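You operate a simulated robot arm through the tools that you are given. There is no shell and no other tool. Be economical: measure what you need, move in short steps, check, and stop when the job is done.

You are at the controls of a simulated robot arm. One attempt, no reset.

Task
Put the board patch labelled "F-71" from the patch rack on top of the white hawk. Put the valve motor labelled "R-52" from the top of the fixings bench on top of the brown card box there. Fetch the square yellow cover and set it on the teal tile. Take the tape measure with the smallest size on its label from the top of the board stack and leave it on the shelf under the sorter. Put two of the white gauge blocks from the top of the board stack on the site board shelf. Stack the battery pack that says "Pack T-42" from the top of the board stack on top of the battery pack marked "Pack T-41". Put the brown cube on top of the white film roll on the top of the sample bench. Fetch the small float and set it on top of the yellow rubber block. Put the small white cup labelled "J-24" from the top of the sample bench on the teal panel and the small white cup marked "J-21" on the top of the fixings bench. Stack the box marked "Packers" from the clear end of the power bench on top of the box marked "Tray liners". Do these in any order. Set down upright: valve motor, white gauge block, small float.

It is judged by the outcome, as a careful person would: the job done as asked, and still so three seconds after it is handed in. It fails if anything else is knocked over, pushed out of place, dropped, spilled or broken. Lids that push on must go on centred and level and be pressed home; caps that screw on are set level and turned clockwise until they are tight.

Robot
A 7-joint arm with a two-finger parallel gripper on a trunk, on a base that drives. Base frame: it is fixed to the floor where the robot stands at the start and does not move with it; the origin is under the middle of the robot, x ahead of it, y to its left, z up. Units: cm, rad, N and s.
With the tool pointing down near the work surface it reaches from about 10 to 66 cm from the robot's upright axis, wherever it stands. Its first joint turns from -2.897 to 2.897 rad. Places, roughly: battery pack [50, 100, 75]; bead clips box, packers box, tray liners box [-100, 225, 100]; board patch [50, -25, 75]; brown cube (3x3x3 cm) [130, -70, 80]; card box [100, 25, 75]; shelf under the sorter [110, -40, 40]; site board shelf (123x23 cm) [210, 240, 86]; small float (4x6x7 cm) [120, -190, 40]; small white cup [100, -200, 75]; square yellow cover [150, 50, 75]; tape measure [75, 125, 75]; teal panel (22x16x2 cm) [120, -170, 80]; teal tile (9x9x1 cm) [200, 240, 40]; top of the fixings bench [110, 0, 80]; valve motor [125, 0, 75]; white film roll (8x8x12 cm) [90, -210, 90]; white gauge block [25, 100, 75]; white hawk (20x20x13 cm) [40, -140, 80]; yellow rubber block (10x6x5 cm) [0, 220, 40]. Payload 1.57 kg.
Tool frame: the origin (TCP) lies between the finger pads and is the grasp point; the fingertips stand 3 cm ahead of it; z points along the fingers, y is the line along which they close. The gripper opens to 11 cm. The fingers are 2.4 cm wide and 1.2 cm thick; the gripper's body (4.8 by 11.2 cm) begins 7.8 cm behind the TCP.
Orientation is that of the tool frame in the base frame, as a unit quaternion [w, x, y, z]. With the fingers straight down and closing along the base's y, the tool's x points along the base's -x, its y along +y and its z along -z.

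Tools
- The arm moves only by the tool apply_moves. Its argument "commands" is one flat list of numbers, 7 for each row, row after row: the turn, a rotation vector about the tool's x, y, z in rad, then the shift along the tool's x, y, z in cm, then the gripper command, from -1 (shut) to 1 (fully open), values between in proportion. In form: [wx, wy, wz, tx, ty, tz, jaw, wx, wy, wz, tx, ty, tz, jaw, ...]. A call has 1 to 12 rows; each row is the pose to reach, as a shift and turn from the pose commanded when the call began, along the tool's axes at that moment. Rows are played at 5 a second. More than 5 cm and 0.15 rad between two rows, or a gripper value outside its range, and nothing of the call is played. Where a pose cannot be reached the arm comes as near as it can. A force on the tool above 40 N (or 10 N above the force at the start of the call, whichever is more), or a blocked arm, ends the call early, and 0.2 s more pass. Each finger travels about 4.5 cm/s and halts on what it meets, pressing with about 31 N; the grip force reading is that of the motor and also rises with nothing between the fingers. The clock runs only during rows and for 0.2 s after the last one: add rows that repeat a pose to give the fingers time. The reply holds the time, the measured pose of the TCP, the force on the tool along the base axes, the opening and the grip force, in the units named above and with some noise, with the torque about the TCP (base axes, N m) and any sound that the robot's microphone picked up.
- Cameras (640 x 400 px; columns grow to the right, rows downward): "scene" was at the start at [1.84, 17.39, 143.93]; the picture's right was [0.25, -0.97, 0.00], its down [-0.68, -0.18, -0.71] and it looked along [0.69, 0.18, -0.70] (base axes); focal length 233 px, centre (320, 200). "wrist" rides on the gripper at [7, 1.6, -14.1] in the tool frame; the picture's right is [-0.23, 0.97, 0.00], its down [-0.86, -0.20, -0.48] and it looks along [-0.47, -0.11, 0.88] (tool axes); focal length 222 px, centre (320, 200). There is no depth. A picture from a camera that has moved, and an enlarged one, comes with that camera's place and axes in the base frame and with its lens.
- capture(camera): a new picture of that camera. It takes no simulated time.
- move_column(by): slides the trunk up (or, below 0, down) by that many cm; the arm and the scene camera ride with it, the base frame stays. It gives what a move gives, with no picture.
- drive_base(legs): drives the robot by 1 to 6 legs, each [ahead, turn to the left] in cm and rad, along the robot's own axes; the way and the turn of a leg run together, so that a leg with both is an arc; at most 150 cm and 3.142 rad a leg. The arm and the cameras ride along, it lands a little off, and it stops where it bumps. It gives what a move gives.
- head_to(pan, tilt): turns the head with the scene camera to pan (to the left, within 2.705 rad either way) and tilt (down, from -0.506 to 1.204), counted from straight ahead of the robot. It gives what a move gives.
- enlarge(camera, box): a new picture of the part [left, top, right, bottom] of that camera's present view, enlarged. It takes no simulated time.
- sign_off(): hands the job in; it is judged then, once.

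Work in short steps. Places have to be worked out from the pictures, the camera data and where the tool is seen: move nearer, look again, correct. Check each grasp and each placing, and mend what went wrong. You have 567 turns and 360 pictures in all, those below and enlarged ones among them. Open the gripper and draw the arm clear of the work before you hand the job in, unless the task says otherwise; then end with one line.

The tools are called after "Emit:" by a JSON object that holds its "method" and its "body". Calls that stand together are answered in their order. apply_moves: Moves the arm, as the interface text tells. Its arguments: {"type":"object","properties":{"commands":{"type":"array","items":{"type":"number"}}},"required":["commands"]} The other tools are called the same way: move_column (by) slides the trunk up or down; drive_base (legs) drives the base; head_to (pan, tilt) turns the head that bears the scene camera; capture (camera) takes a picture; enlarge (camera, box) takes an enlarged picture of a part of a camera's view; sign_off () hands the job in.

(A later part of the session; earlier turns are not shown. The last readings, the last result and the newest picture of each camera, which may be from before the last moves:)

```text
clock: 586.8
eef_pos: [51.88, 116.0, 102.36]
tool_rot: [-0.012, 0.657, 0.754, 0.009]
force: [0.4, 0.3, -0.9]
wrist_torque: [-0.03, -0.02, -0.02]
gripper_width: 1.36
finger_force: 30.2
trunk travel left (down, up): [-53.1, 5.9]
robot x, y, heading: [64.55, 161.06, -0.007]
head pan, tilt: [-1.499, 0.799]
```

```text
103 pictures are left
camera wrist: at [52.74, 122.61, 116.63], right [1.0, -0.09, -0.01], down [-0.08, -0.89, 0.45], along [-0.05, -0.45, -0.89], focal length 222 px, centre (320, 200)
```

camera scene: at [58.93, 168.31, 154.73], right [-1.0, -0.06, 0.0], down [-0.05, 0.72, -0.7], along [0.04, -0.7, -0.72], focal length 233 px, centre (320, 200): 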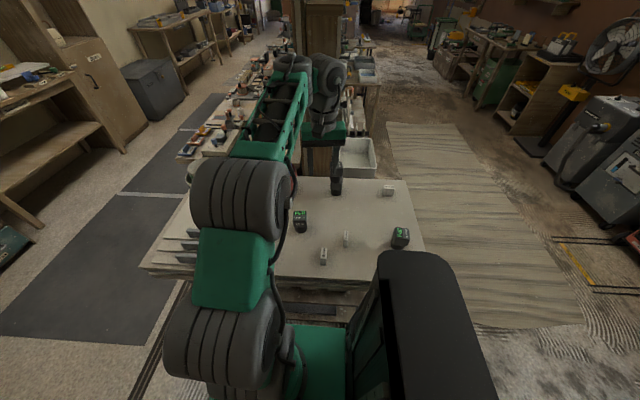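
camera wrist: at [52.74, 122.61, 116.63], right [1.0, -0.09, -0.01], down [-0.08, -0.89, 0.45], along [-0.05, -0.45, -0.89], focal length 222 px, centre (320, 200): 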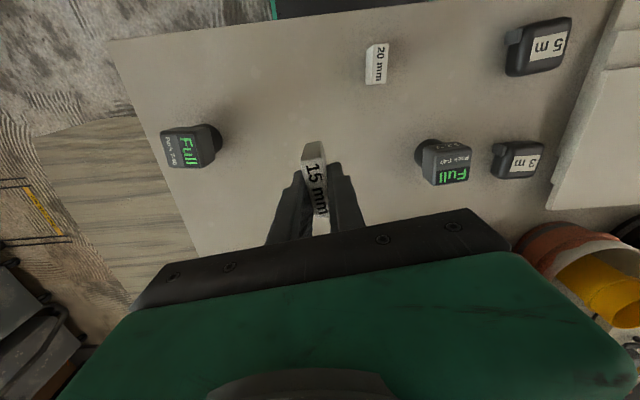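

The 15 mm block is held. I swing the arm to the front and drive to the site board.

Emit:
{"method": "apply_moves", "body": {"commands": [0, 0, -0.095, 0.3, 4.2, -1, -1, 0, 0, -0.19, 0.6, 8.3, -2, -1, 0, 0, -0.285, 0.9, 12.5, -3, -1, 0, 0, -0.38, 1.2, 16.6, -4, -1, 0, 0, -0.475, 1.5, 20.8, -5, -1, 0, 0, -0.57, 1.8, 25, -6, -1, 0, 0, -0.665, 2.1, 29.1, -7, -1, 0, 0, -0.76, 2.4, 33.3, -8, -1]}}

Emit:
{"method": "apply_moves", "body": {"commands": [0, 0, -0.111, 0.6, 4.5, 0, -1, 0, 0, -0.222, 1.2, 9, 0, -1, 0, 0, -0.333, 1.8, 13.5, 0, -1, 0, 0, -0.444, 2.4, 18, 0, -1, 0, 0, -0.555, 3, 22.5, 0, -1, 0, 0, -0.666, 3.5, 27, 0, -1, 0, 0, -0.777, 4.1, 31.5, 0, -1, 0, 0, -0.888, 4.7, 36, 0, -1, 0, 0, -1.0, 5.3, 40.4, 0, -1]}}

Emit:
{"method": "drive_base", "body": {"legs": [[137, 0], [0, 1.57]]}}

Emit:
{"method": "head_to", "body": {"pan": 0, "tilt": 0.5}}

Emit:
{"method": "capture", "body": {"camera": "scene"}}

```text
clock: 588.6
eef_pos: [84.65, 122.63, 110.42]
tool_rot: [-0.008, 0.33, 0.944, 0.013]
force: [0.3, 0.6, 0.3]
wrist_torque: [0.01, 0.01, 0.0]
gripper_width: 1.41
finger_force: 30.1
trunk travel left (down, up): [-53.1, 5.9]
robot x, y, heading: [64.31, 161.1, -0.009]
head pan, tilt: [-1.499, 0.799]
```

```text
clock: 589.5
eef_pos: [86.94, 132.73, 104.21]
tool_rot: [-0.079, 0.24, 0.965, 0.077]
force: [0.5, -0.6, -1.3]
wrist_torque: [0.03, 0.0, 0.01]
gripper_width: 1.42
finger_force: 31.0
trunk travel left (down, up): [-53.1, 5.9]
robot x, y, heading: [64.19, 160.67, -0.015]
head pan, tilt: [-1.499, 0.799]
stopped in row 4: the arm was blocked; the commanded pose is now the measured one
```

```text
clock: 600.2
eef_pos: [231.64, 179.16, 103.69]
tool_rot: [-0.115, -0.494, 0.862, 0.0]
force: [-0.3, -0.1, -0.3]
wrist_torque: [0.04, 0.0, 0.0]
gripper_width: 1.43
finger_force: 30.6
trunk travel left (down, up): [-53.1, 5.9]
robot x, y, heading: [202.86, 158.0, 1.518]
head pan, tilt: [-1.499, 0.799]
```

```text
clock: 601.9
eef_pos: [231.61, 179.15, 103.83]
tool_rot: [-0.118, -0.493, 0.862, 0.0]
force: [-0.4, 0.2, -0.4]
wrist_torque: [-0.02, 0.02, 0.0]
gripper_width: 1.38
finger_force: 29.8
trunk travel left (down, up): [-53.1, 5.9]
robot x, y, heading: [202.38, 157.78, 1.524]
head pan, tilt: [0.0, 0.499]
```

```text
102 pictures are left
camera scene: at [187.39, 161.64, 161.92], right [1.0, -0.05, 0.0], down [-0.02, -0.48, -0.88], along [0.04, 0.88, -0.48], focal length 233 px, centre (320, 200)
```

scene: 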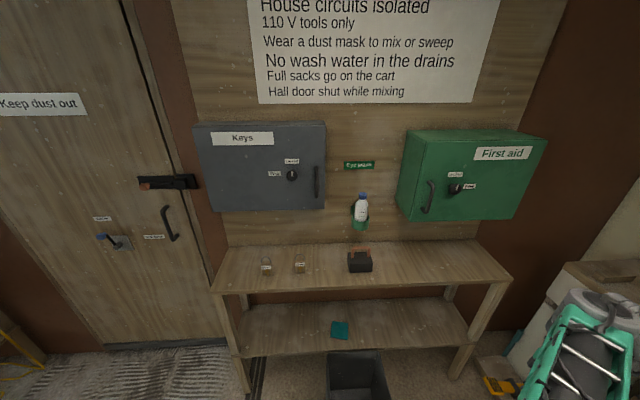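

The site board shelf is clear around x 218–255, y 227–254. I drive closer and bring the block over [226,236].

Emit:
{"method": "drive_base", "body": {"legs": [[31, 0]]}}

Emit:
{"method": "apply_moves", "body": {"commands": [0.02, -0.034, 0, -3.2, 2.9, 0.4, -1, 0.039, -0.068, 0, -6.4, 5.8, 0.7, -1, 0.059, -0.103, 0, -9.6, 8.8, 1.1, -1, 0.078, -0.137, 0, -12.8, 11.7, 1.5, -1, 0.098, -0.171, 0, -16, 14.6, 1.8, -1, 0.117, -0.205, 0, -19.2, 17.5, 2.2, -1]}}

Emit:
{"method": "capture", "body": {"camera": "wrist"}}

Emit:
{"method": "head_to", "body": {"pan": -0.2, "tilt": 0.8}}

Emit:
{"method": "capture", "body": {"camera": "scene"}}

```text
clock: 603.5
eef_pos: [232.8, 199.04, 103.33]
tool_rot: [-0.123, -0.5, 0.857, -0.002]
force: [-0.3, 0.2, -0.2]
wrist_torque: [-0.05, 0.01, 0.04]
gripper_width: 1.4
finger_force: 30.6
trunk travel left (down, up): [-53.1, 5.9]
robot x, y, heading: [204.43, 177.36, 1.54]
head pan, tilt: [0.0, 0.499]
stopped in leg 1: the robot was blocked; the commanded pose is now the measured one
```

```text
clock: 604.9
eef_pos: [226.1, 224.05, 99.16]
tool_rot: [-0.006, -0.503, 0.864, 0.0]
force: [0.4, -0.1, -0.2]
wrist_torque: [0.0, 0.0, -0.02]
gripper_width: 1.4
finger_force: 30.2
trunk travel left (down, up): [-53.1, 5.9]
robot x, y, heading: [204.52, 177.64, 1.534]
head pan, tilt: [0.0, 0.499]
```

```text
101 pictures are left
camera wrist: at [221.5, 218.85, 113.37], right [-0.74, 0.68, 0.0], down [0.6, 0.65, 0.47], along [0.32, 0.35, -0.88], focal length 222 px, centre (320, 200)
```

wrist: 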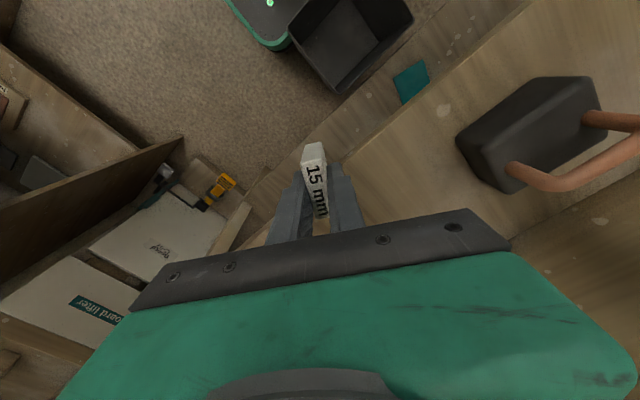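

```text
clock: 605.7
eef_pos: [226.2, 223.92, 99.39]
tool_rot: [-0.007, -0.504, 0.864, 0.001]
force: [0.0, 0.3, -0.9]
wrist_torque: [0.01, 0.0, -0.01]
gripper_width: 1.37
finger_force: 30.9
trunk travel left (down, up): [-53.1, 5.9]
robot x, y, heading: [204.26, 177.15, 1.534]
head pan, tilt: [-0.201, 0.799]
```

```text
100 pictures are left
camera scene: at [190.54, 179.59, 159.33], right [0.97, -0.23, 0.0], down [-0.17, -0.7, -0.7], along [0.16, 0.68, -0.72], focal length 233 px, centre (320, 200)
```

scene: 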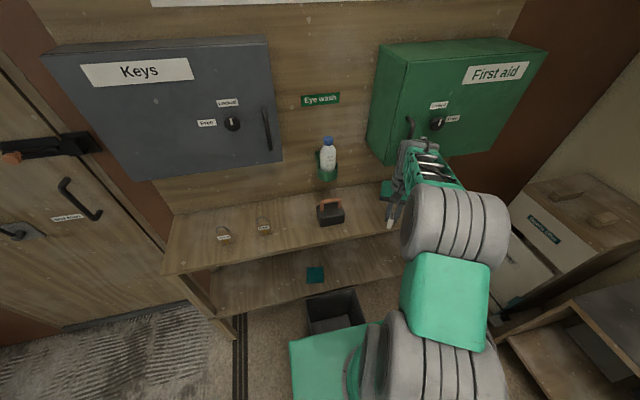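

The base touched the bin in front of the table; I won't go closer. I extend the arm to place the block at ≈[228,236].

Emit:
{"method": "apply_moves", "body": {"commands": [0, 0, 0, -3.8, 1.4, 0, -1, 0, 0, 0, -7.6, 2.8, 1, -1, 0, 0, 0, -11.4, 4.2, 2, -1, 0, 0, 0, -11.4, 4.2, 5, -1]}}

Emit:
{"method": "capture", "body": {"camera": "wrist"}}

Emit:
{"method": "enlarge", "body": {"camera": "scene", "box": [280, 160, 460, 360]}}

```text
clock: 606.7
eef_pos: [224.98, 232.84, 104.8]
tool_rot: [0.02, -0.506, 0.862, 0.021]
force: [-45.6, -101.7, -65.0]
wrist_torque: [10.05, -1.94, -3.2]
gripper_width: 1.39
finger_force: 30.9
trunk travel left (down, up): [-53.1, 5.9]
robot x, y, heading: [204.55, 176.74, 1.539]
head pan, tilt: [-0.201, 0.799]
stopped in row 4: the arm was blocked; the commanded pose is now the measured one
```

```text
99 pictures are left
camera wrist: at [220.04, 226.74, 118.51], right [-0.74, 0.67, 0.03], down [0.58, 0.62, 0.52], along [0.33, 0.4, -0.85], focal length 222 px, centre (320, 200)
```

wrist: 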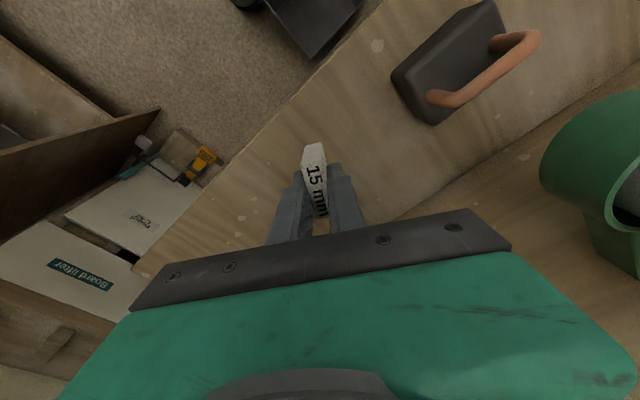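

```text
2.00 times, centred on (370, 260) of scene
camera zoom: at [189.86, 164.27, 160.43], right [0.97, -0.23, -0.02], down [-0.17, -0.63, -0.76], along [0.17, 0.74, -0.65], focal length 467 px, centre (220, 80)
```

zoom: 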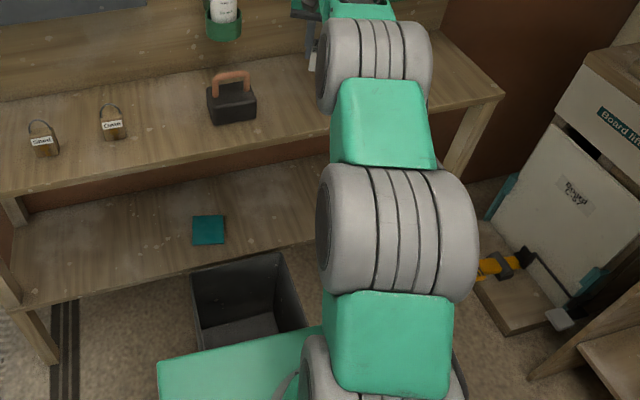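

A collision: the wrist met the first-aid cabinet above. I retract at once.

Emit:
{"method": "apply_moves", "body": {"commands": [0, 0, 0, 2.6, -1.5, 0, -1, 0, 0, 0, 5.2, -2.9, 0, -1, 0, 0, 0, 8, -4.4, 0, -1]}}

Emit:
{"method": "capture", "body": {"camera": "scene"}}

```text
clock: 607.0
eef_pos: [222.25, 237.08, 109.82]
tool_rot: [0.03, -0.496, 0.868, 0.023]
force: [-27.3, -101.2, 28.4]
wrist_torque: [7.87, -3.43, -4.86]
gripper_width: 1.38
finger_force: 30.2
trunk travel left (down, up): [-53.1, 5.9]
robot x, y, heading: [204.53, 176.98, 1.536]
head pan, tilt: [-0.201, 0.799]
stopped in row 1: the arm was blocked; the commanded pose is now the measured one
```

```text
97 pictures are left
camera scene: at [188.85, 167.9, 160.28], right [0.97, -0.23, -0.01], down [-0.16, -0.65, -0.75], along [0.17, 0.73, -0.67], focal length 233 px, centre (320, 200)
```

scene: 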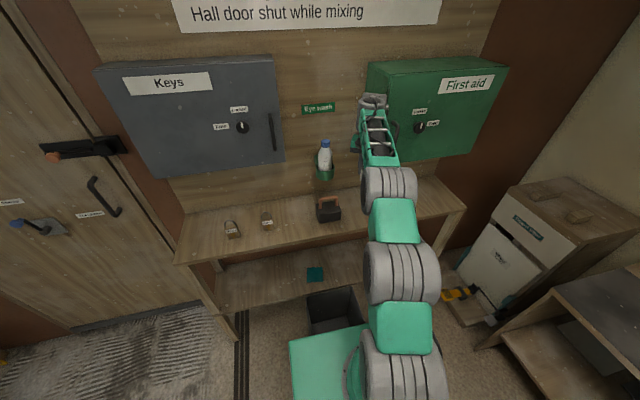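

The robot is being tilted by the push; I back the base away.

Emit:
{"method": "drive_base", "body": {"legs": [[-12, 0]]}}

Emit:
{"method": "capture", "body": {"camera": "scene"}}

Emit:
{"method": "capture", "body": {"camera": "wrist"}}

```text
clock: 607.8
eef_pos: [220.88, 250.26, 101.87]
tool_rot: [0.013, -0.52, 0.854, 0.0]
force: [-10.4, -9.4, -4.0]
wrist_torque: [0.75, -0.86, 0.02]
gripper_width: 1.4
finger_force: 30.4
trunk travel left (down, up): [-53.1, 5.9]
robot x, y, heading: [204.41, 176.23, 1.548]
head pan, tilt: [-0.201, 0.799]
stopped in leg 1: the robot was blocked; the commanded pose is now the measured one
```

```text
96 pictures are left
camera scene: at [190.47, 183.18, 159.58], right [0.98, -0.22, 0.01], down [-0.16, -0.72, -0.68], along [0.15, 0.66, -0.74], focal length 233 px, centre (320, 200)
```

scene: 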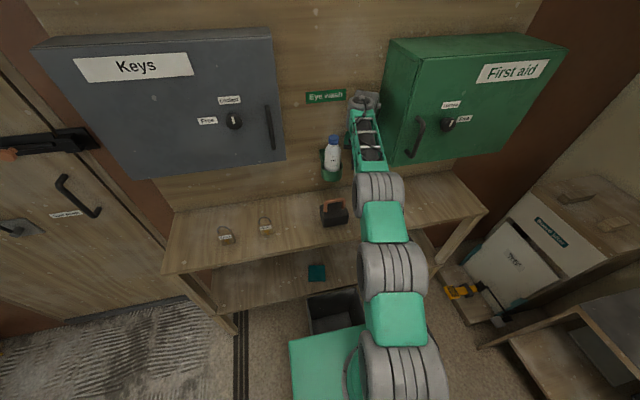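

```text
95 pictures are left
camera wrist: at [215.95, 244.53, 115.87], right [-0.76, 0.65, -0.01], down [0.56, 0.66, 0.5], along [0.33, 0.38, -0.87], focal length 222 px, centre (320, 200)
```

wrist: 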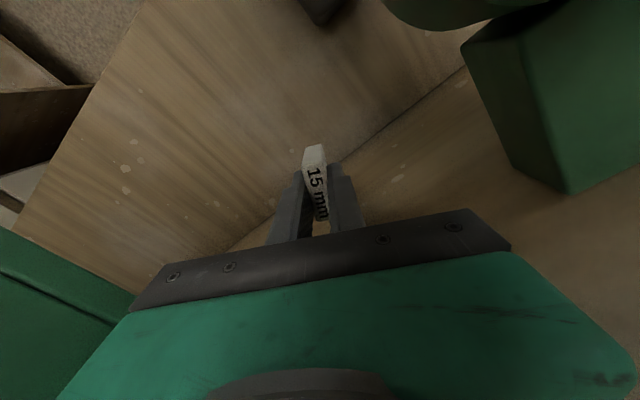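

Emit:
{"method": "apply_moves", "body": {"commands": [0, 0, 0, 1.8, -0.9, 0, -1, 0, 0, 0, 3.6, -1.9, 0, -1, 0, 0, 0, 7.2, -3.7, 0, -1, 0, 0, 0, 11, -5.7, 0, -1, 0, 0, 0, 14.8, -7.7, 0, -1, 0, 0, 0, 18.5, -9.6, 0, -1, 0, 0, 0, 22.2, -11.5, 0, -1]}}

Emit:
{"method": "capture", "body": {"camera": "scene"}}

```text
clock: 609.4
eef_pos: [221.27, 224.01, 106.95]
tool_rot: [0.027, -0.52, 0.854, 0.018]
force: [-0.8, -0.3, 0.1]
wrist_torque: [-0.05, -0.04, -0.02]
gripper_width: 1.36
finger_force: 30.4
out of reach, approached as far as the arm can: row 4, 5, 6, 7
trunk travel left (down, up): [-53.1, 5.9]
robot x, y, heading: [204.25, 176.09, 1.551]
head pan, tilt: [-0.201, 0.799]
```

```text
94 pictures are left
camera scene: at [190.45, 178.2, 159.32], right [0.98, -0.22, 0.0], down [-0.16, -0.7, -0.7], along [0.15, 0.68, -0.72], focal length 233 px, centre (320, 200)
```

scene: 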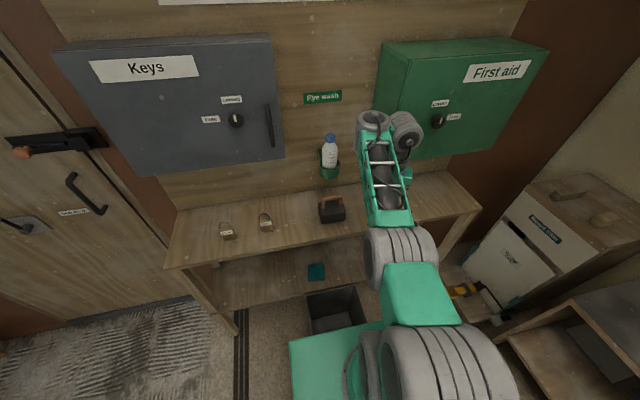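

All clear again, nothing looks displaced. I back the base off from the bin.

Emit:
{"method": "drive_base", "body": {"legs": [[-6, 0]]}}

Emit:
{"method": "capture", "body": {"camera": "wrist"}}

Emit:
{"method": "enlarge", "body": {"camera": "scene", "box": [180, 120, 480, 340]}}

```text
clock: 610.3
eef_pos: [221.06, 217.89, 107.1]
tool_rot: [0.028, -0.519, 0.854, 0.019]
force: [-0.6, -0.3, 0.4]
wrist_torque: [0.01, 0.02, 0.0]
gripper_width: 1.42
finger_force: 30.8
trunk travel left (down, up): [-53.1, 5.9]
robot x, y, heading: [204.47, 170.42, 1.55]
head pan, tilt: [-0.201, 0.799]
```

```text
93 pictures are left
camera wrist: at [216.0, 211.53, 120.64], right [-0.76, 0.65, 0.02], down [0.56, 0.64, 0.53], along [0.33, 0.42, -0.85], focal length 222 px, centre (320, 200)
```

wrist: 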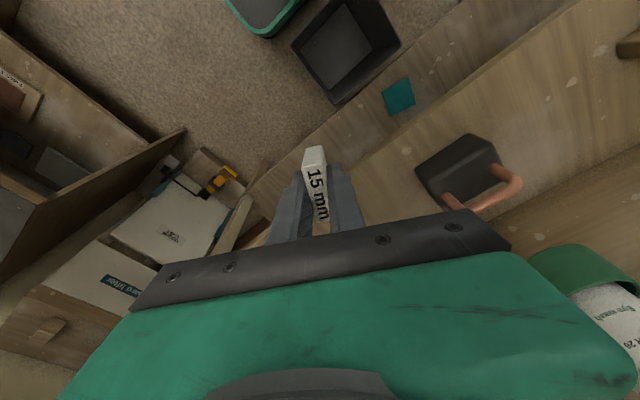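

```text
1.82 times, centred on (330, 230) of scene
camera zoom: at [190.3, 172.02, 159.33], right [0.98, -0.22, 0.0], down [-0.16, -0.7, -0.7], along [0.15, 0.68, -0.72], focal length 424 px, centre (302, 146)
```

zoom: 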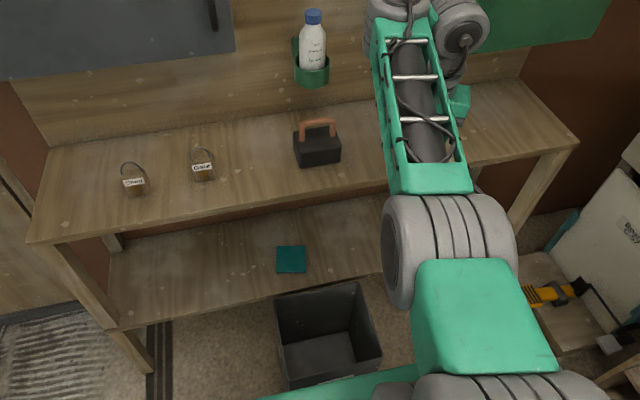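

I now aim for a spot near the front edge, ≈[218.5,230.5], clear of the cabinets.

Emit:
{"method": "apply_moves", "body": {"commands": [-0.003, 0.005, 0, -2.2, 1.9, 0, -1, -0.007, 0.011, 0, -4.4, 3.7, 0, -1, -0.01, 0.016, 0, -6.6, 5.6, 0.5, -1, -0.0135, 0.022, 0, -8.8, 7.4, 2, -1, -0.0135, 0.022, 0, -8.8, 7.4, 4, -1]}}

Emit:
{"method": "capture", "body": {"camera": "wrist"}}

Emit:
{"method": "enlarge", "body": {"camera": "scene", "box": [260, 80, 480, 300]}}

```text
clock: 611.5
eef_pos: [218.73, 229.63, 103.96]
tool_rot: [0.012, -0.52, 0.854, 0.018]
force: [-0.1, -0.2, 0.2]
wrist_torque: [0.02, 0.0, -0.01]
gripper_width: 1.41
finger_force: 30.9
out of reach, approached as far as the arm can: row 5
trunk travel left (down, up): [-53.1, 5.9]
robot x, y, heading: [204.09, 170.05, 1.542]
head pan, tilt: [-0.201, 0.799]
```

```text
91 pictures are left
camera wrist: at [214.06, 223.43, 117.9], right [-0.76, 0.65, 0.02], down [0.57, 0.65, 0.51], along [0.31, 0.4, -0.86], focal length 222 px, centre (320, 200)
```

wrist: 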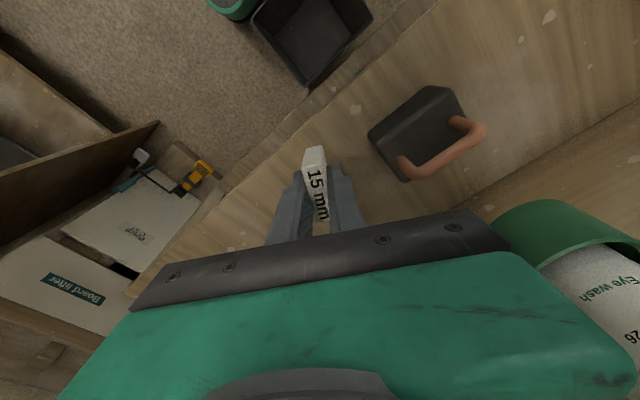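

```text
1.82 times, centred on (370, 190) of scene
camera zoom: at [190.3, 172.06, 159.33], right [0.98, -0.22, 0.0], down [-0.16, -0.7, -0.7], along [0.15, 0.68, -0.72], focal length 424 px, centre (229, 218)
```

zoom: 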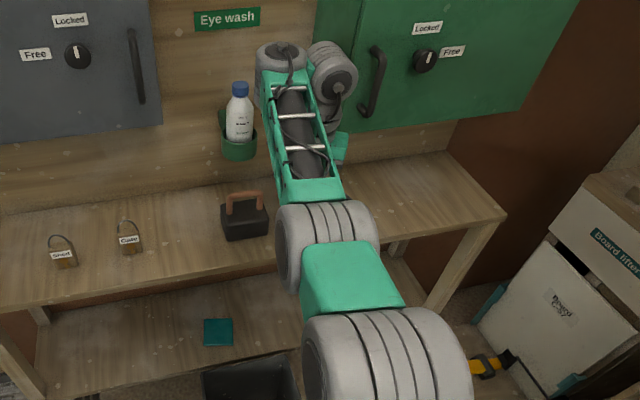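

I lower the trunk to bring the block down to the shelf.

Emit:
{"method": "move_column", "body": {"by": -9}}

Emit:
{"method": "capture", "body": {"camera": "wrist"}}

```text
clock: 612.8
eef_pos: [218.75, 229.5, 95.09]
tool_rot: [0.012, -0.52, 0.854, 0.016]
force: [0.1, 0.0, -0.4]
wrist_torque: [-0.01, 0.01, -0.06]
gripper_width: 1.41
finger_force: 30.0
trunk travel left (down, up): [-44.1, 14.9]
robot x, y, heading: [204.31, 170.35, 1.552]
head pan, tilt: [-0.201, 0.799]
```

```text
89 pictures are left
camera wrist: at [214.06, 223.45, 108.88], right [-0.76, 0.65, 0.02], down [0.57, 0.65, 0.51], along [0.31, 0.4, -0.86], focal length 222 px, centre (320, 200)
```

wrist: 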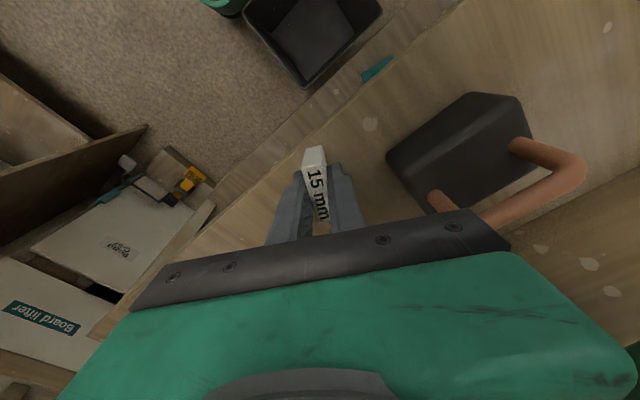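

Emit:
{"method": "apply_moves", "body": {"commands": [0, 0, 0, -0.4, 0.6, -2, -1, 0, 0, 0, -0.8, 1.3, -4, -1, 0, 0, 0, -0.8, 1.3, -6, -1, 0, 0, 0, -0.8, 1.3, -6.5, -1]}}

Emit:
{"method": "move_column", "body": {"by": -4}}

Emit:
{"method": "capture", "body": {"camera": "wrist"}}

```text
clock: 613.8
eef_pos: [217.89, 230.71, 101.55]
tool_rot: [0.012, -0.52, 0.854, 0.016]
force: [-0.7, -0.3, 0.2]
wrist_torque: [0.01, 0.01, -0.02]
gripper_width: 1.36
finger_force: 31.5
trunk travel left (down, up): [-44.1, 14.9]
robot x, y, heading: [204.27, 169.83, 1.548]
head pan, tilt: [-0.201, 0.799]
```

```text
clock: 614.6
eef_pos: [218.0, 230.67, 97.48]
tool_rot: [0.013, -0.519, 0.854, 0.016]
force: [-0.7, -0.8, -0.5]
wrist_torque: [-0.04, -0.02, 0.01]
gripper_width: 1.38
finger_force: 30.3
trunk travel left (down, up): [-40.1, 18.9]
robot x, y, heading: [204.26, 170.09, 1.547]
head pan, tilt: [-0.201, 0.799]
```

```text
88 pictures are left
camera wrist: at [213.25, 224.61, 111.37], right [-0.76, 0.65, 0.02], down [0.57, 0.65, 0.51], along [0.31, 0.4, -0.86], focal length 222 px, centre (320, 200)
```

wrist: 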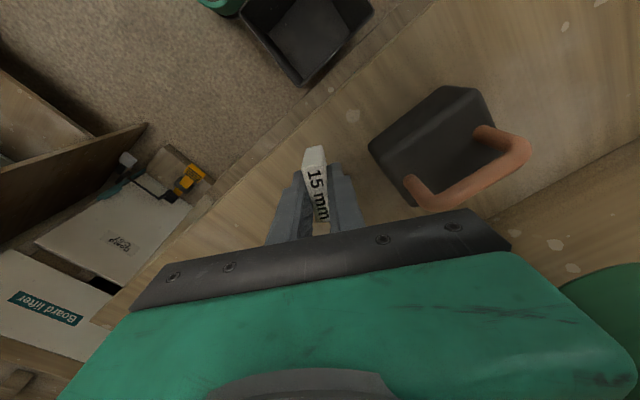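

Emit:
{"method": "apply_moves", "body": {"commands": [0, 0, 0, 0, 0, 2, -1, 0, 0, 0, 0, 0, 4, -1, 0, 0, 0, 0, 0, 5.5, -1]}}

Emit:
{"method": "apply_moves", "body": {"commands": [0, 0, 0, 0, 0, 0.3, -1, 0, 0, 0, 0, 0, 0.6, -1, 0, 0, 0, 0, 0, 0.9, -1]}}

```text
clock: 615.4
eef_pos: [217.91, 230.86, 92.01]
tool_rot: [0.012, -0.52, 0.854, 0.016]
force: [0.7, 0.9, -0.4]
wrist_torque: [0.0, -0.01, -0.04]
gripper_width: 1.41
finger_force: 30.6
trunk travel left (down, up): [-40.1, 18.9]
robot x, y, heading: [204.4, 169.8, 1.541]
head pan, tilt: [-0.201, 0.799]
```

```text
clock: 616.2
eef_pos: [218.01, 230.94, 91.11]
tool_rot: [0.011, -0.518, 0.855, 0.015]
force: [-0.6, -0.5, 0.5]
wrist_torque: [0.03, 0.01, 0.01]
gripper_width: 1.39
finger_force: 30.4
trunk travel left (down, up): [-40.1, 18.9]
robot x, y, heading: [204.55, 169.96, 1.545]
head pan, tilt: [-0.201, 0.799]
```

Emit:
{"method": "apply_moves", "body": {"commands": [0, 0, 0, 0, 0, 0.3, -1, 0, 0, 0, 0, 0, 0.6, -1, 0, 0, 0, 0, 0, 0.9, -1]}}

Emit:
{"method": "capture", "body": {"camera": "wrist"}}

```text
clock: 617.0
eef_pos: [217.96, 230.97, 90.43]
tool_rot: [0.013, -0.519, 0.854, 0.017]
force: [-0.8, -1.7, 10.8]
wrist_torque: [-0.23, 0.05, 0.0]
gripper_width: 1.4
finger_force: 30.5
trunk travel left (down, up): [-40.1, 18.9]
robot x, y, heading: [204.06, 170.13, 1.553]
head pan, tilt: [-0.201, 0.799]
```

```text
87 pictures are left
camera wrist: at [213.29, 224.88, 104.24], right [-0.76, 0.65, 0.02], down [0.57, 0.65, 0.51], along [0.31, 0.4, -0.86], focal length 222 px, centre (320, 200)
```

wrist: 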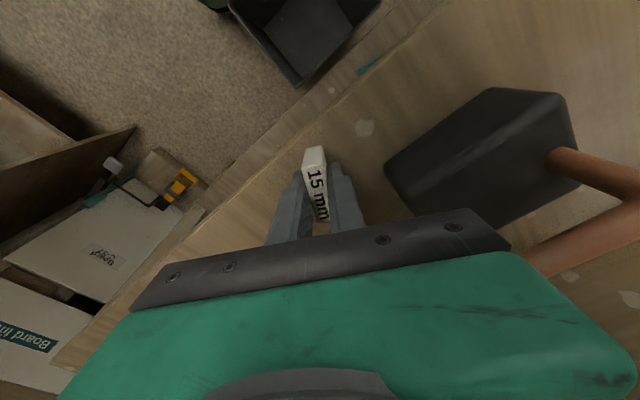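

Contact. I seat it gently, then release and rise.

Emit:
{"method": "apply_moves", "body": {"commands": [0, 0, 0, 0, 0, 0.15, -1, 0, 0, 0, 0, 0, -0.1, -1, 0, 0, 0, 0, 0, -0.1, -0.8, 0, 0, 0, 0, 0, -0.1, -0.6, 0, 0, 0, 0, 0, -0.1, -0.4]}}

Emit:
{"method": "apply_moves", "body": {"commands": [0, 0, 0, 0, 0, -2, -0.4, 0, 0, 0, 0, 0, -5, -0.4, 0, 0, 0, 0, 0, -9, -0.4, 0, 0, 0, 3, -1.5, -11, -0.4, 0, 0, 0, 6.5, -3.5, -12, -0.4]}}

Emit:
{"method": "capture", "body": {"camera": "wrist"}}

```text
clock: 618.2
eef_pos: [218.06, 230.98, 90.33]
tool_rot: [0.012, -0.519, 0.855, 0.016]
force: [0.3, -0.9, -0.1]
wrist_torque: [-0.01, 0.03, -0.03]
gripper_width: 3.3
finger_force: 0.0
trunk travel left (down, up): [-40.1, 18.9]
robot x, y, heading: [204.22, 169.95, 1.549]
head pan, tilt: [-0.201, 0.799]
```

```text
clock: 619.4
eef_pos: [218.09, 223.19, 101.86]
tool_rot: [0.012, -0.519, 0.854, 0.015]
force: [-0.9, 0.4, -0.6]
wrist_torque: [0.01, 0.01, 0.0]
gripper_width: 3.32
finger_force: 0.0
trunk travel left (down, up): [-40.1, 18.9]
robot x, y, heading: [204.29, 170.09, 1.553]
head pan, tilt: [-0.201, 0.799]
```

```text
86 pictures are left
camera wrist: at [213.44, 217.09, 115.72], right [-0.76, 0.65, 0.02], down [0.57, 0.65, 0.51], along [0.31, 0.4, -0.86], focal length 222 px, centre (320, 200)
```

wrist: 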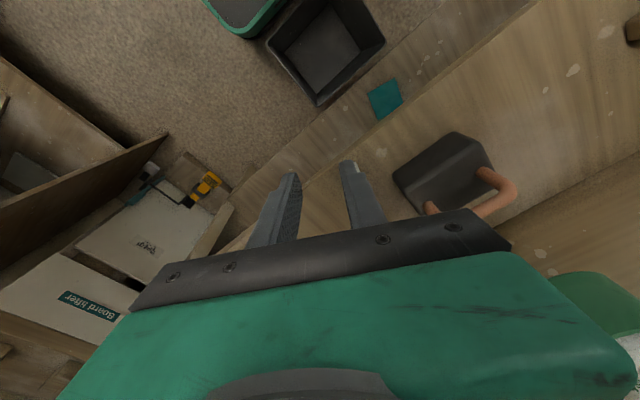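

Emit:
{"method": "enlarge", "body": {"camera": "scene", "box": [260, 140, 460, 300]}}

```text
2.50 times, centred on (360, 220) of scene
camera zoom: at [190.3, 172.09, 146.32], right [0.98, -0.22, 0.0], down [-0.16, -0.7, -0.7], along [0.15, 0.68, -0.72], focal length 584 px, centre (220, 150)
```

zoom: 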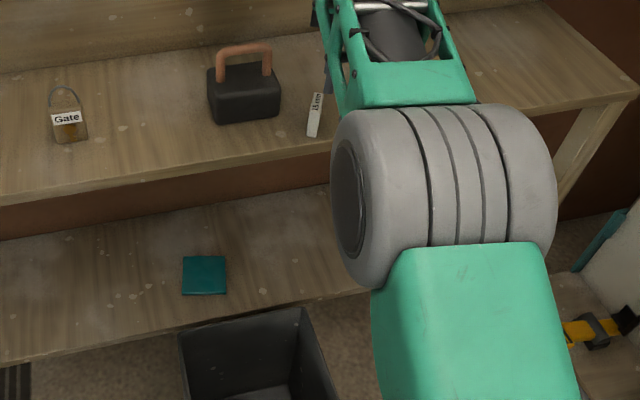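

The block stands on the shelf. I retract the arm to the front and go back for the 20 mm block.

Emit:
{"method": "apply_moves", "body": {"commands": [0, 0, -0.11, 3.8, 1.4, -1, 0, 0, 0, -0.22, 7.6, 2.8, -2, 0, 0, 0, -0.33, 11.5, 4.2, -3, 0, 0, 0, -0.44, 15.3, 5.6, -3, 0]}}

Emit:
{"method": "drive_base", "body": {"legs": [[-8, 0], [0, -1.57], [-118, 0]]}}

Emit:
{"method": "capture", "body": {"camera": "wrist"}}

```text
clock: 620.4
eef_pos: [206.07, 212.02, 104.33]
tool_rot: [0.015, -0.694, 0.72, 0.013]
force: [-0.3, 0.1, -0.8]
wrist_torque: [-0.06, 0.0, -0.01]
gripper_width: 5.48
finger_force: 0.2
trunk travel left (down, up): [-40.1, 18.9]
robot x, y, heading: [204.18, 169.8, 1.55]
head pan, tilt: [-0.201, 0.799]
```

```text
clock: 630.8
eef_pos: [127.87, 160.34, 104.41]
tool_rot: [0.02, -0.003, 1.0, -0.002]
force: [0.0, -1.0, -0.2]
wrist_torque: [0.0, -0.01, 0.02]
gripper_width: 5.5
finger_force: 0.0
trunk travel left (down, up): [-40.1, 18.9]
robot x, y, heading: [86.06, 160.71, 0.023]
head pan, tilt: [-0.201, 0.799]
```

```text
84 pictures are left
camera wrist: at [120.29, 161.99, 118.26], right [0.22, 0.97, 0.01], down [0.84, -0.19, 0.51], along [0.5, -0.11, -0.86], focal length 222 px, centre (320, 200)
```

wrist: 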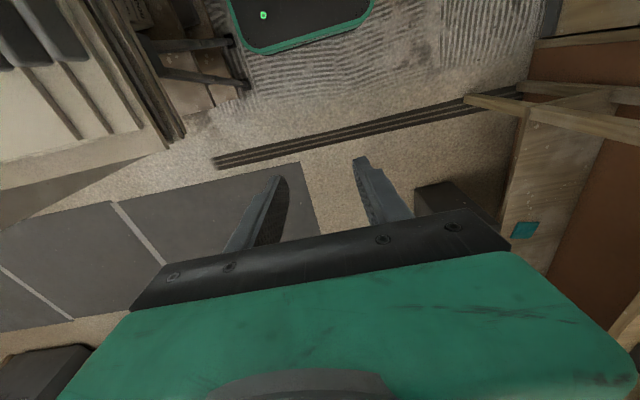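

I raise the trunk a little and swing the arm round to the 20 mm block.

Emit:
{"method": "move_column", "body": {"by": 10}}

Emit:
{"method": "apply_moves", "body": {"commands": [0, 0, 0.11, 2.2, -4, 0, 0, 0, 0, 0.22, 4.4, -8, 0, 0, 0, 0, 0.33, 6.6, -12, 0, 0, 0, 0, 0.44, 8.8, -16, 0, 0, 0, 0, 0.55, 11, -20, 0, 0, 0, 0, 0.66, 13.2, -24, 0, 0, 0, 0, 0.77, 15.4, -28, 0, 0, 0, 0, 0.88, 17.6, -32, 0, 0, 0, 0, 0.99, 19.8, -36, 0, 0, 0, 0, 1.1, 22, -40, 0, 0]}}

Emit:
{"method": "apply_moves", "body": {"commands": [0, 0, 0.11, 2.5, -3.8, 0, 0, 0, 0, 0.22, 5, -7.6, 0, 0, 0, 0, 0.33, 7.5, -11.3, 0, 0, 0, 0, 0.44, 10, -15.1, 0, 0, 0, 0, 0.55, 12.5, -18.9, 0, 0, 0, 0, 0.66, 14.9, -22.7, 0, 0, 0, 0, 0.77, 17.4, -26.5, 0, 0, 0, 0, 0.88, 19.9, -30.2, 0, 0, 0, 0, 0.99, 22.4, -34, 0, 0, 0, 0, 1.1, 24.9, -37.8, 0, 0]}}

Emit:
{"method": "capture", "body": {"camera": "wrist"}}

```text
clock: 632.1
eef_pos: [127.91, 160.49, 114.65]
tool_rot: [0.02, -0.003, 1.0, -0.002]
force: [0.0, 0.6, 0.5]
wrist_torque: [0.01, 0.0, 0.02]
gripper_width: 5.46
finger_force: 0.1
trunk travel left (down, up): [-50.1, 8.9]
robot x, y, heading: [85.57, 160.4, 0.02]
head pan, tilt: [-0.201, 0.799]
```

```text
clock: 633.1
eef_pos: [123.06, 153.31, 111.14]
tool_rot: [-0.019, 0.07, 0.997, 0.007]
force: [0.4, -0.8, -0.2]
wrist_torque: [-0.01, 0.03, 0.04]
gripper_width: 5.52
finger_force: 0.2
trunk travel left (down, up): [-50.1, 8.9]
robot x, y, heading: [85.84, 160.75, 0.02]
head pan, tilt: [-0.201, 0.799]
stopped in row 4: the arm was blocked; the commanded pose is now the measured one
```

```text
clock: 633.7
eef_pos: [120.26, 153.53, 108.94]
tool_rot: [-0.065, 0.054, 0.996, 0.009]
force: [-0.2, -0.7, 0.8]
wrist_torque: [0.01, 0.05, 0.0]
gripper_width: 5.52
finger_force: 0.1
trunk travel left (down, up): [-50.1, 8.9]
robot x, y, heading: [85.88, 160.65, 0.027]
head pan, tilt: [-0.201, 0.799]
stopped in row 2: the arm was blocked; the commanded pose is now the measured one
```

```text
83 pictures are left
camera wrist: at [115.36, 155.54, 123.79], right [0.33, 0.94, -0.02], down [0.88, -0.3, 0.36], along [0.34, -0.14, -0.93], focal length 222 px, centre (320, 200)
```

wrist: 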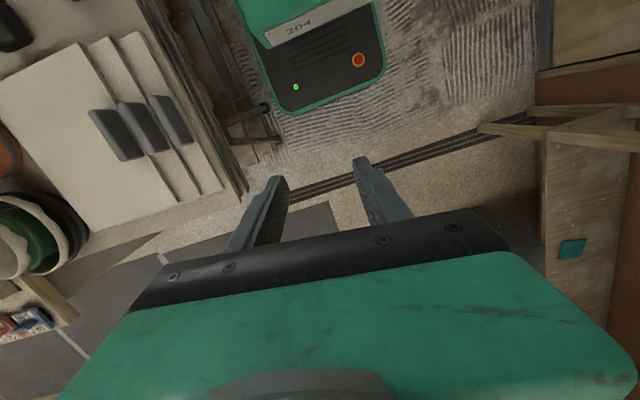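

The arm has drifted into a poor posture (working too low under a high trunk). I raise the tool well up to recover a good posture.

Emit:
{"method": "apply_moves", "body": {"commands": [0, -0.03, 0, -0.6, 1, -4.3, 0, 0, -0.05, 0, -1.1, 2, -8.6, 0, 0, -0.08, 0, -1.7, 3, -12.9, 0, 0, -0.1, 0, -2.2, 4, -17.2, 0, 0, -0.13, 0, -2.8, 4.9, -21.5, 0]}}

Emit:
{"method": "head_to", "body": {"pan": -1.2, "tilt": 0.9}}

Emit:
{"method": "capture", "body": {"camera": "scene"}}

```text
clock: 634.9
eef_pos: [126.04, 157.85, 130.27]
tool_rot: [0.007, 0.056, 0.998, 0.003]
force: [-1.4, 0.0, -0.1]
wrist_torque: [-0.02, 0.02, -0.01]
gripper_width: 5.51
finger_force: 0.1
trunk travel left (down, up): [-50.1, 8.9]
robot x, y, heading: [85.9, 160.68, 0.022]
head pan, tilt: [-0.201, 0.799]
```

```text
clock: 636.1
eef_pos: [126.04, 157.77, 130.21]
tool_rot: [0.007, 0.055, 0.998, 0.004]
force: [0.4, -0.5, -0.4]
wrist_torque: [0.02, 0.01, -0.02]
gripper_width: 5.49
finger_force: 0.0
trunk travel left (down, up): [-50.1, 8.9]
robot x, y, heading: [85.89, 160.17, 0.023]
head pan, tilt: [-1.201, 0.901]
```

```text
82 pictures are left
camera scene: at [82.28, 168.69, 155.54], right [-0.92, -0.38, 0.0], down [-0.3, 0.72, -0.62], along [0.24, -0.57, -0.78], focal length 233 px, centre (320, 200)
```

scene: 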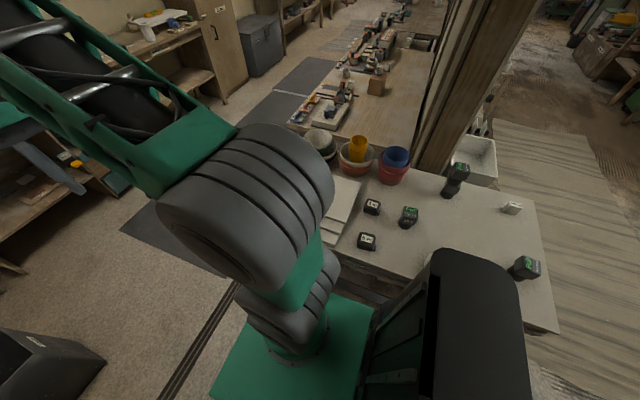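

Good posture again. I repeat the swing at this height.

Emit:
{"method": "apply_moves", "body": {"commands": [0, 0, 0.11, 1.6, -4, 0, 0, 0, 0, 0.22, 3.1, -8, 0, 0, 0, 0, 0.33, 4.7, -12, 0, 0, 0, 0, 0.44, 6.3, -16, 0, 0, 0, 0, 0.55, 7.9, -20, 0, 0, 0, 0, 0.66, 9.4, -24, 0, 0, 0, 0, 0.77, 11, -28, 0, 0, 0, 0, 0.88, 12.6, -32, 0, 0, 0, 0, 0.99, 14.1, -36, 0, 0, 0, 0, 1.1, 15.7, -40, 0, 0]}}

Emit:
{"method": "apply_moves", "body": {"commands": [0, 0, 0.11, 2, -4, 0, 0, 0, 0, 0.22, 4.1, -8.1, 0, 0, 0, 0, 0.33, 6.2, -12.1, 0, 0, 0, 0, 0.44, 8.2, -16.1, 0, 0, 0, 0, 0.55, 10.3, -20.2, 0, 0, 0, 0, 0.66, 12.4, -24.2, 0, 0, 0, 0, 0.77, 14.4, -28.2, 0, 0, 0, 0, 0.88, 16.5, -32.2, 0, 0, 0, 0, 0.99, 18.5, -36.3, 0, 0, 0, 0, 1.1, 20.6, -40.3, 0, 0]}}

Emit:
{"method": "capture", "body": {"camera": "wrist"}}

```text
clock: 638.3
eef_pos: [105.91, 119.4, 129.83]
tool_rot: [0.005, 0.569, 0.822, 0.007]
force: [1.1, -0.5, -0.2]
wrist_torque: [0.0, 0.03, 0.0]
gripper_width: 5.5
finger_force: 0.1
trunk travel left (down, up): [-50.1, 8.9]
robot x, y, heading: [85.5, 160.39, 0.021]
head pan, tilt: [-1.201, 0.901]
```

```text
clock: 640.5
eef_pos: [60.75, 124.52, 129.26]
tool_rot: [0.0, 0.915, 0.403, 0.008]
force: [-0.1, 0.4, 0.5]
wrist_torque: [0.0, 0.01, 0.02]
gripper_width: 5.5
finger_force: 0.0
trunk travel left (down, up): [-50.1, 8.9]
robot x, y, heading: [85.89, 160.33, 0.018]
head pan, tilt: [-1.201, 0.901]
```

```text
81 pictures are left
camera wrist: at [66.53, 128.47, 143.33], right [0.56, -0.83, 0.0], down [-0.73, -0.5, 0.46], along [-0.38, -0.27, -0.89], focal length 222 px, centre (320, 200)
```

wrist: 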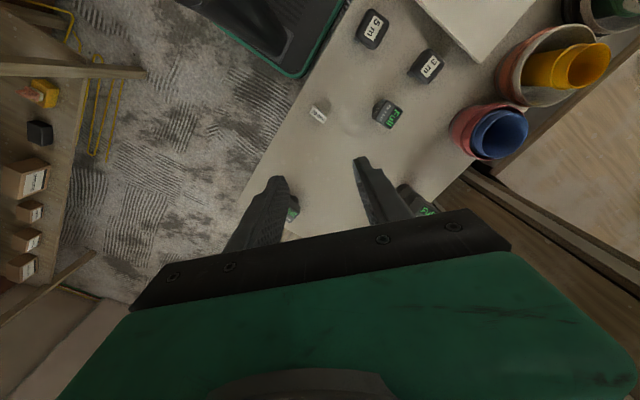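

The 20 mm block is right below. I align the jaws across its thickness and lower with the trunk.

Emit:
{"method": "apply_moves", "body": {"commands": [0, 0, -0.148, 0, 0, 0, -0.2, 0, 0, -0.296, 0, 0, 0, -0.2, 0, 0, -0.444, 0, 0, 0, -0.2, 0, 0, -0.592, 0, 0, 0, -0.2, 0, 0, -0.74, 0, 0, 0, -0.2]}}

Emit:
{"method": "move_column", "body": {"by": -36}}

Emit:
{"method": "capture", "body": {"camera": "wrist"}}

```text
clock: 641.7
eef_pos: [61.0, 124.73, 129.21]
tool_rot: [0.003, 0.706, 0.709, 0.008]
force: [0.3, 0.3, 0.6]
wrist_torque: [0.0, -0.05, 0.03]
gripper_width: 4.4
finger_force: 0.1
trunk travel left (down, up): [-50.1, 8.9]
robot x, y, heading: [85.66, 160.32, 0.02]
head pan, tilt: [-1.201, 0.901]
```

```text
clock: 645.2
eef_pos: [61.04, 124.67, 93.23]
tool_rot: [0.003, 0.707, 0.707, 0.008]
force: [-0.2, 0.1, 0.3]
wrist_torque: [0.02, 0.03, 0.01]
gripper_width: 4.37
finger_force: 0.0
trunk travel left (down, up): [-14.1, 44.9]
robot x, y, heading: [86.05, 160.32, 0.02]
head pan, tilt: [-1.201, 0.901]
```

```text
80 pictures are left
camera wrist: at [62.44, 131.53, 107.35], right [0.97, -0.23, 0.01], down [-0.21, -0.86, 0.47], along [-0.09, -0.46, -0.88], focal length 222 px, centre (320, 200)
```

wrist: 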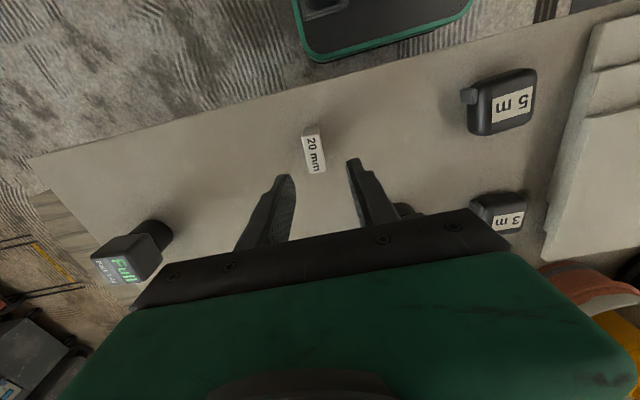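

Emit:
{"method": "apply_moves", "body": {"commands": [0, 0, 0, -0.4, -0.4, 0, -0.2]}}

Emit:
{"method": "move_column", "body": {"by": -10.8}}

Emit:
{"method": "apply_moves", "body": {"commands": [0, 0, 0, 0, 0, 0, -0.6, 0, 0, 0, 0, 0, 0, -1, 0, 0, 0, 0, 0, 0, -1, 0, 0, 0, 0, 0, 0, -1]}}

Emit:
{"method": "move_column", "body": {"by": 40}}

Emit:
{"method": "capture", "body": {"camera": "wrist"}}

```text
clock: 645.6
eef_pos: [60.65, 124.25, 93.16]
tool_rot: [0.004, 0.707, 0.707, 0.007]
force: [-0.2, -0.1, 1.0]
wrist_torque: [-0.06, -0.01, 0.03]
gripper_width: 4.4
finger_force: 0.0
trunk travel left (down, up): [-14.1, 44.9]
robot x, y, heading: [85.4, 160.36, 0.019]
head pan, tilt: [-1.201, 0.901]
```

```text
clock: 647.0
eef_pos: [60.59, 124.12, 82.32]
tool_rot: [0.004, 0.707, 0.708, 0.008]
force: [0.3, 0.6, -0.5]
wrist_torque: [-0.03, 0.01, 0.03]
gripper_width: 4.39
finger_force: 0.1
trunk travel left (down, up): [-3.3, 55.7]
robot x, y, heading: [86.13, 160.72, 0.019]
head pan, tilt: [-1.201, 0.901]
```

```text
clock: 648.0
eef_pos: [60.66, 124.26, 82.34]
tool_rot: [0.003, 0.707, 0.708, 0.009]
force: [0.4, 0.3, 0.5]
wrist_torque: [-0.04, 0.02, -0.03]
gripper_width: 1.91
finger_force: 30.2
trunk travel left (down, up): [-3.3, 55.7]
robot x, y, heading: [85.85, 160.15, 0.019]
head pan, tilt: [-1.201, 0.901]
```

```text
clock: 651.9
eef_pos: [60.67, 124.18, 122.33]
tool_rot: [0.003, 0.707, 0.708, 0.007]
force: [0.0, 0.5, -0.2]
wrist_torque: [0.0, -0.03, 0.02]
gripper_width: 1.92
finger_force: 31.3
trunk travel left (down, up): [-43.3, 15.7]
robot x, y, heading: [85.58, 160.45, 0.018]
head pan, tilt: [-1.201, 0.901]
```

```text
79 pictures are left
camera wrist: at [62.02, 131.08, 136.49], right [0.97, -0.23, 0.01], down [-0.21, -0.86, 0.47], along [-0.09, -0.46, -0.88], focal length 222 px, centre (320, 200)
```

wrist: 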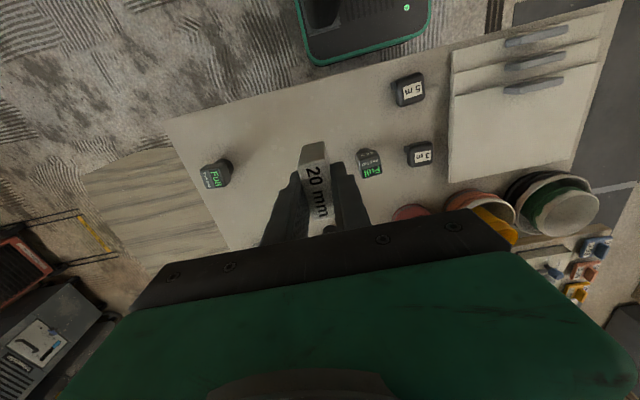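

The 20 mm block is held. I swing the arm back to the front and drive to the site board.

Emit:
{"method": "apply_moves", "body": {"commands": [0, 0, -0.047, -0.5, 4.5, 0, -1, 0, 0, -0.094, -1, 9, 0, -1, 0, 0, -0.141, -1.5, 13.6, 0, -1, 0, 0, -0.188, -2, 18.1, 0, -1, 0, 0, -0.235, -2.5, 22.6, 0, -1, 0, 0, -0.282, -3, 27.1, 0, -1, 0, 0, -0.329, -3.5, 31.6, 0, -1, 0, 0, -0.376, -4, 36.2, 0, -1, 0, 0, -0.423, -4.5, 40.7, 0, -1, 0, 0, -0.47, -5, 45.2, 0, -1]}}

Emit:
{"method": "apply_moves", "body": {"commands": [0, 0, -0.105, 2.5, 3.5, 0, -1, 0, 0, -0.21, 5, 7.1, 0, -1, 0, 0, -0.315, 7.6, 10.6, 0, -1, 0, 0, -0.42, 10.1, 14.1, 0, -1, 0, 0, -0.525, 12.6, 17.7, 0, -1, 0, 0, -0.63, 15.1, 21.2, 0, -1, 0, 0, -0.735, 17.6, 24.7, 0, -1, 0, 0, -0.84, 20.2, 28.2, 0, -1, 0, 0, -0.945, 22.7, 31.8, 0, -1, 0, 0, -1.05, 25.2, 35.3, 0, -1]}}

Emit:
{"method": "drive_base", "body": {"legs": [[112, 0], [0, 1.55]]}}

```text
clock: 654.1
eef_pos: [105.94, 119.4, 123.01]
tool_rot: [0.005, 0.523, 0.852, 0.007]
force: [-0.2, 0.3, -0.3]
wrist_torque: [-0.03, -0.04, -0.02]
gripper_width: 1.89
finger_force: 31.1
trunk travel left (down, up): [-43.3, 15.7]
robot x, y, heading: [85.83, 160.63, 0.018]
head pan, tilt: [-1.201, 0.901]
```

```text
clock: 656.3
eef_pos: [125.91, 158.02, 123.63]
tool_rot: [0.007, 0.025, 1.0, 0.003]
force: [0.5, 0.5, 0.5]
wrist_torque: [0.04, 0.03, 0.01]
gripper_width: 1.9
finger_force: 30.8
trunk travel left (down, up): [-43.3, 15.7]
robot x, y, heading: [86.07, 160.57, 0.018]
head pan, tilt: [-1.201, 0.901]
```

```text
clock: 665.7
eef_pos: [202.23, 202.83, 123.68]
tool_rot: [0.003, -0.673, 0.74, 0.007]
force: [0.9, 0.5, -0.6]
wrist_torque: [0.02, 0.01, 0.02]
gripper_width: 1.92
finger_force: 30.9
trunk travel left (down, up): [-43.3, 15.7]
robot x, y, heading: [197.53, 162.79, 1.543]
head pan, tilt: [-1.201, 0.901]
```

Emit:
{"method": "drive_base", "body": {"legs": [[6, 0]]}}

Emit:
{"method": "move_column", "body": {"by": -26}}

Emit:
{"method": "apply_moves", "body": {"commands": [0, 0, 0, -4.4, -0.3, 0, -1, 0, 0, 0, -8.8, -0.6, 0, -1, 0, 0, 0, -13.2, -0.9, 0, -1, 0, 0, 0, -17.5, -1.2, 0, -1, 0, 0, 0, -20.5, -1.4, 0, -1]}}

Emit:
{"method": "capture", "body": {"camera": "wrist"}}

Emit:
{"method": "head_to", "body": {"pan": 0, "tilt": 0.7}}

Emit:
{"method": "capture", "body": {"camera": "scene"}}

```text
clock: 666.7
eef_pos: [202.37, 208.97, 123.52]
tool_rot: [0.002, -0.672, 0.74, 0.007]
force: [-0.9, -0.8, -0.5]
wrist_torque: [0.02, -0.02, -0.03]
gripper_width: 1.9
finger_force: 30.9
trunk travel left (down, up): [-43.3, 15.7]
robot x, y, heading: [197.72, 168.63, 1.549]
head pan, tilt: [-1.201, 0.901]
```

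```text
clock: 669.3
eef_pos: [202.19, 208.85, 97.67]
tool_rot: [0.004, -0.672, 0.74, 0.008]
force: [-0.6, 0.0, -0.1]
wrist_torque: [0.03, 0.03, -0.02]
gripper_width: 1.88
finger_force: 30.9
trunk travel left (down, up): [-17.3, 41.7]
robot x, y, heading: [197.78, 168.73, 1.541]
head pan, tilt: [-1.201, 0.901]
```

```text
clock: 670.3
eef_pos: [204.89, 224.06, 98.18]
tool_rot: [0.013, -0.672, 0.74, 0.016]
force: [3.5, 25.9, -30.6]
wrist_torque: [-1.5, 0.2, 0.04]
gripper_width: 1.92
finger_force: 31.4
out of reach, approached as far as the arm can: row 4
trunk travel left (down, up): [-17.3, 41.7]
robot x, y, heading: [197.98, 169.23, 1.547]
head pan, tilt: [-1.201, 0.901]
stopped in row 4: the force on the tool passed its limit at 138 N (the readings are from after the stop); the commanded pose is now the measured one
```

```text
78 pictures are left
camera wrist: at [202.63, 216.73, 111.92], right [-0.95, 0.32, 0.02], down [0.28, 0.81, 0.51], along [0.15, 0.49, -0.86], focal length 222 px, centre (320, 200)
```

wrist: 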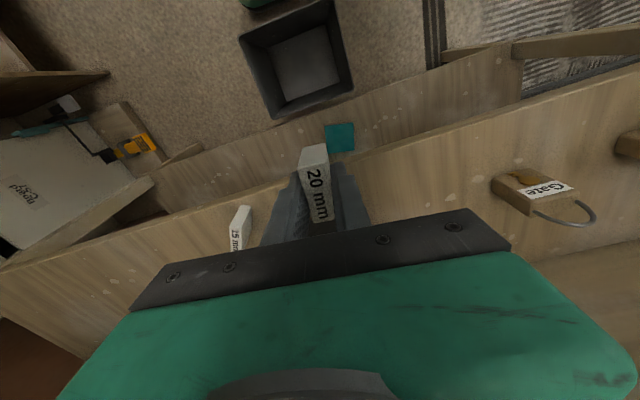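

```text
clock: 671.7
eef_pos: [204.89, 224.29, 97.92]
tool_rot: [0.011, -0.672, 0.74, 0.014]
force: [5.0, 32.5, -51.8]
wrist_torque: [-0.88, 0.11, -0.04]
gripper_width: 1.9
finger_force: 30.6
trunk travel left (down, up): [-17.3, 41.7]
robot x, y, heading: [197.45, 169.09, 1.543]
head pan, tilt: [0.0, 0.7]
```

```text
77 pictures are left
camera scene: at [182.37, 171.66, 124.35], right [1.0, -0.03, 0.0], down [-0.02, -0.64, -0.76], along [0.02, 0.76, -0.64], focal length 233 px, centre (320, 200)
```

scene: 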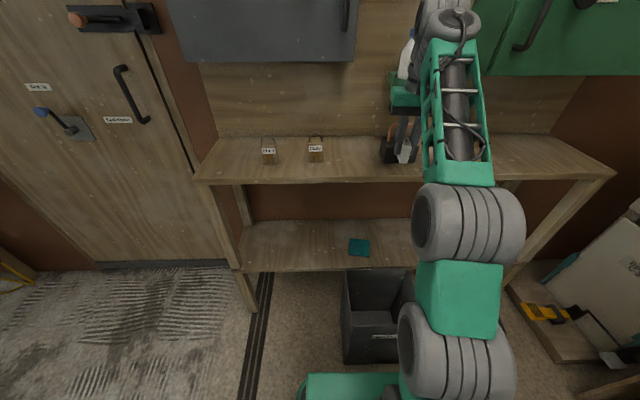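

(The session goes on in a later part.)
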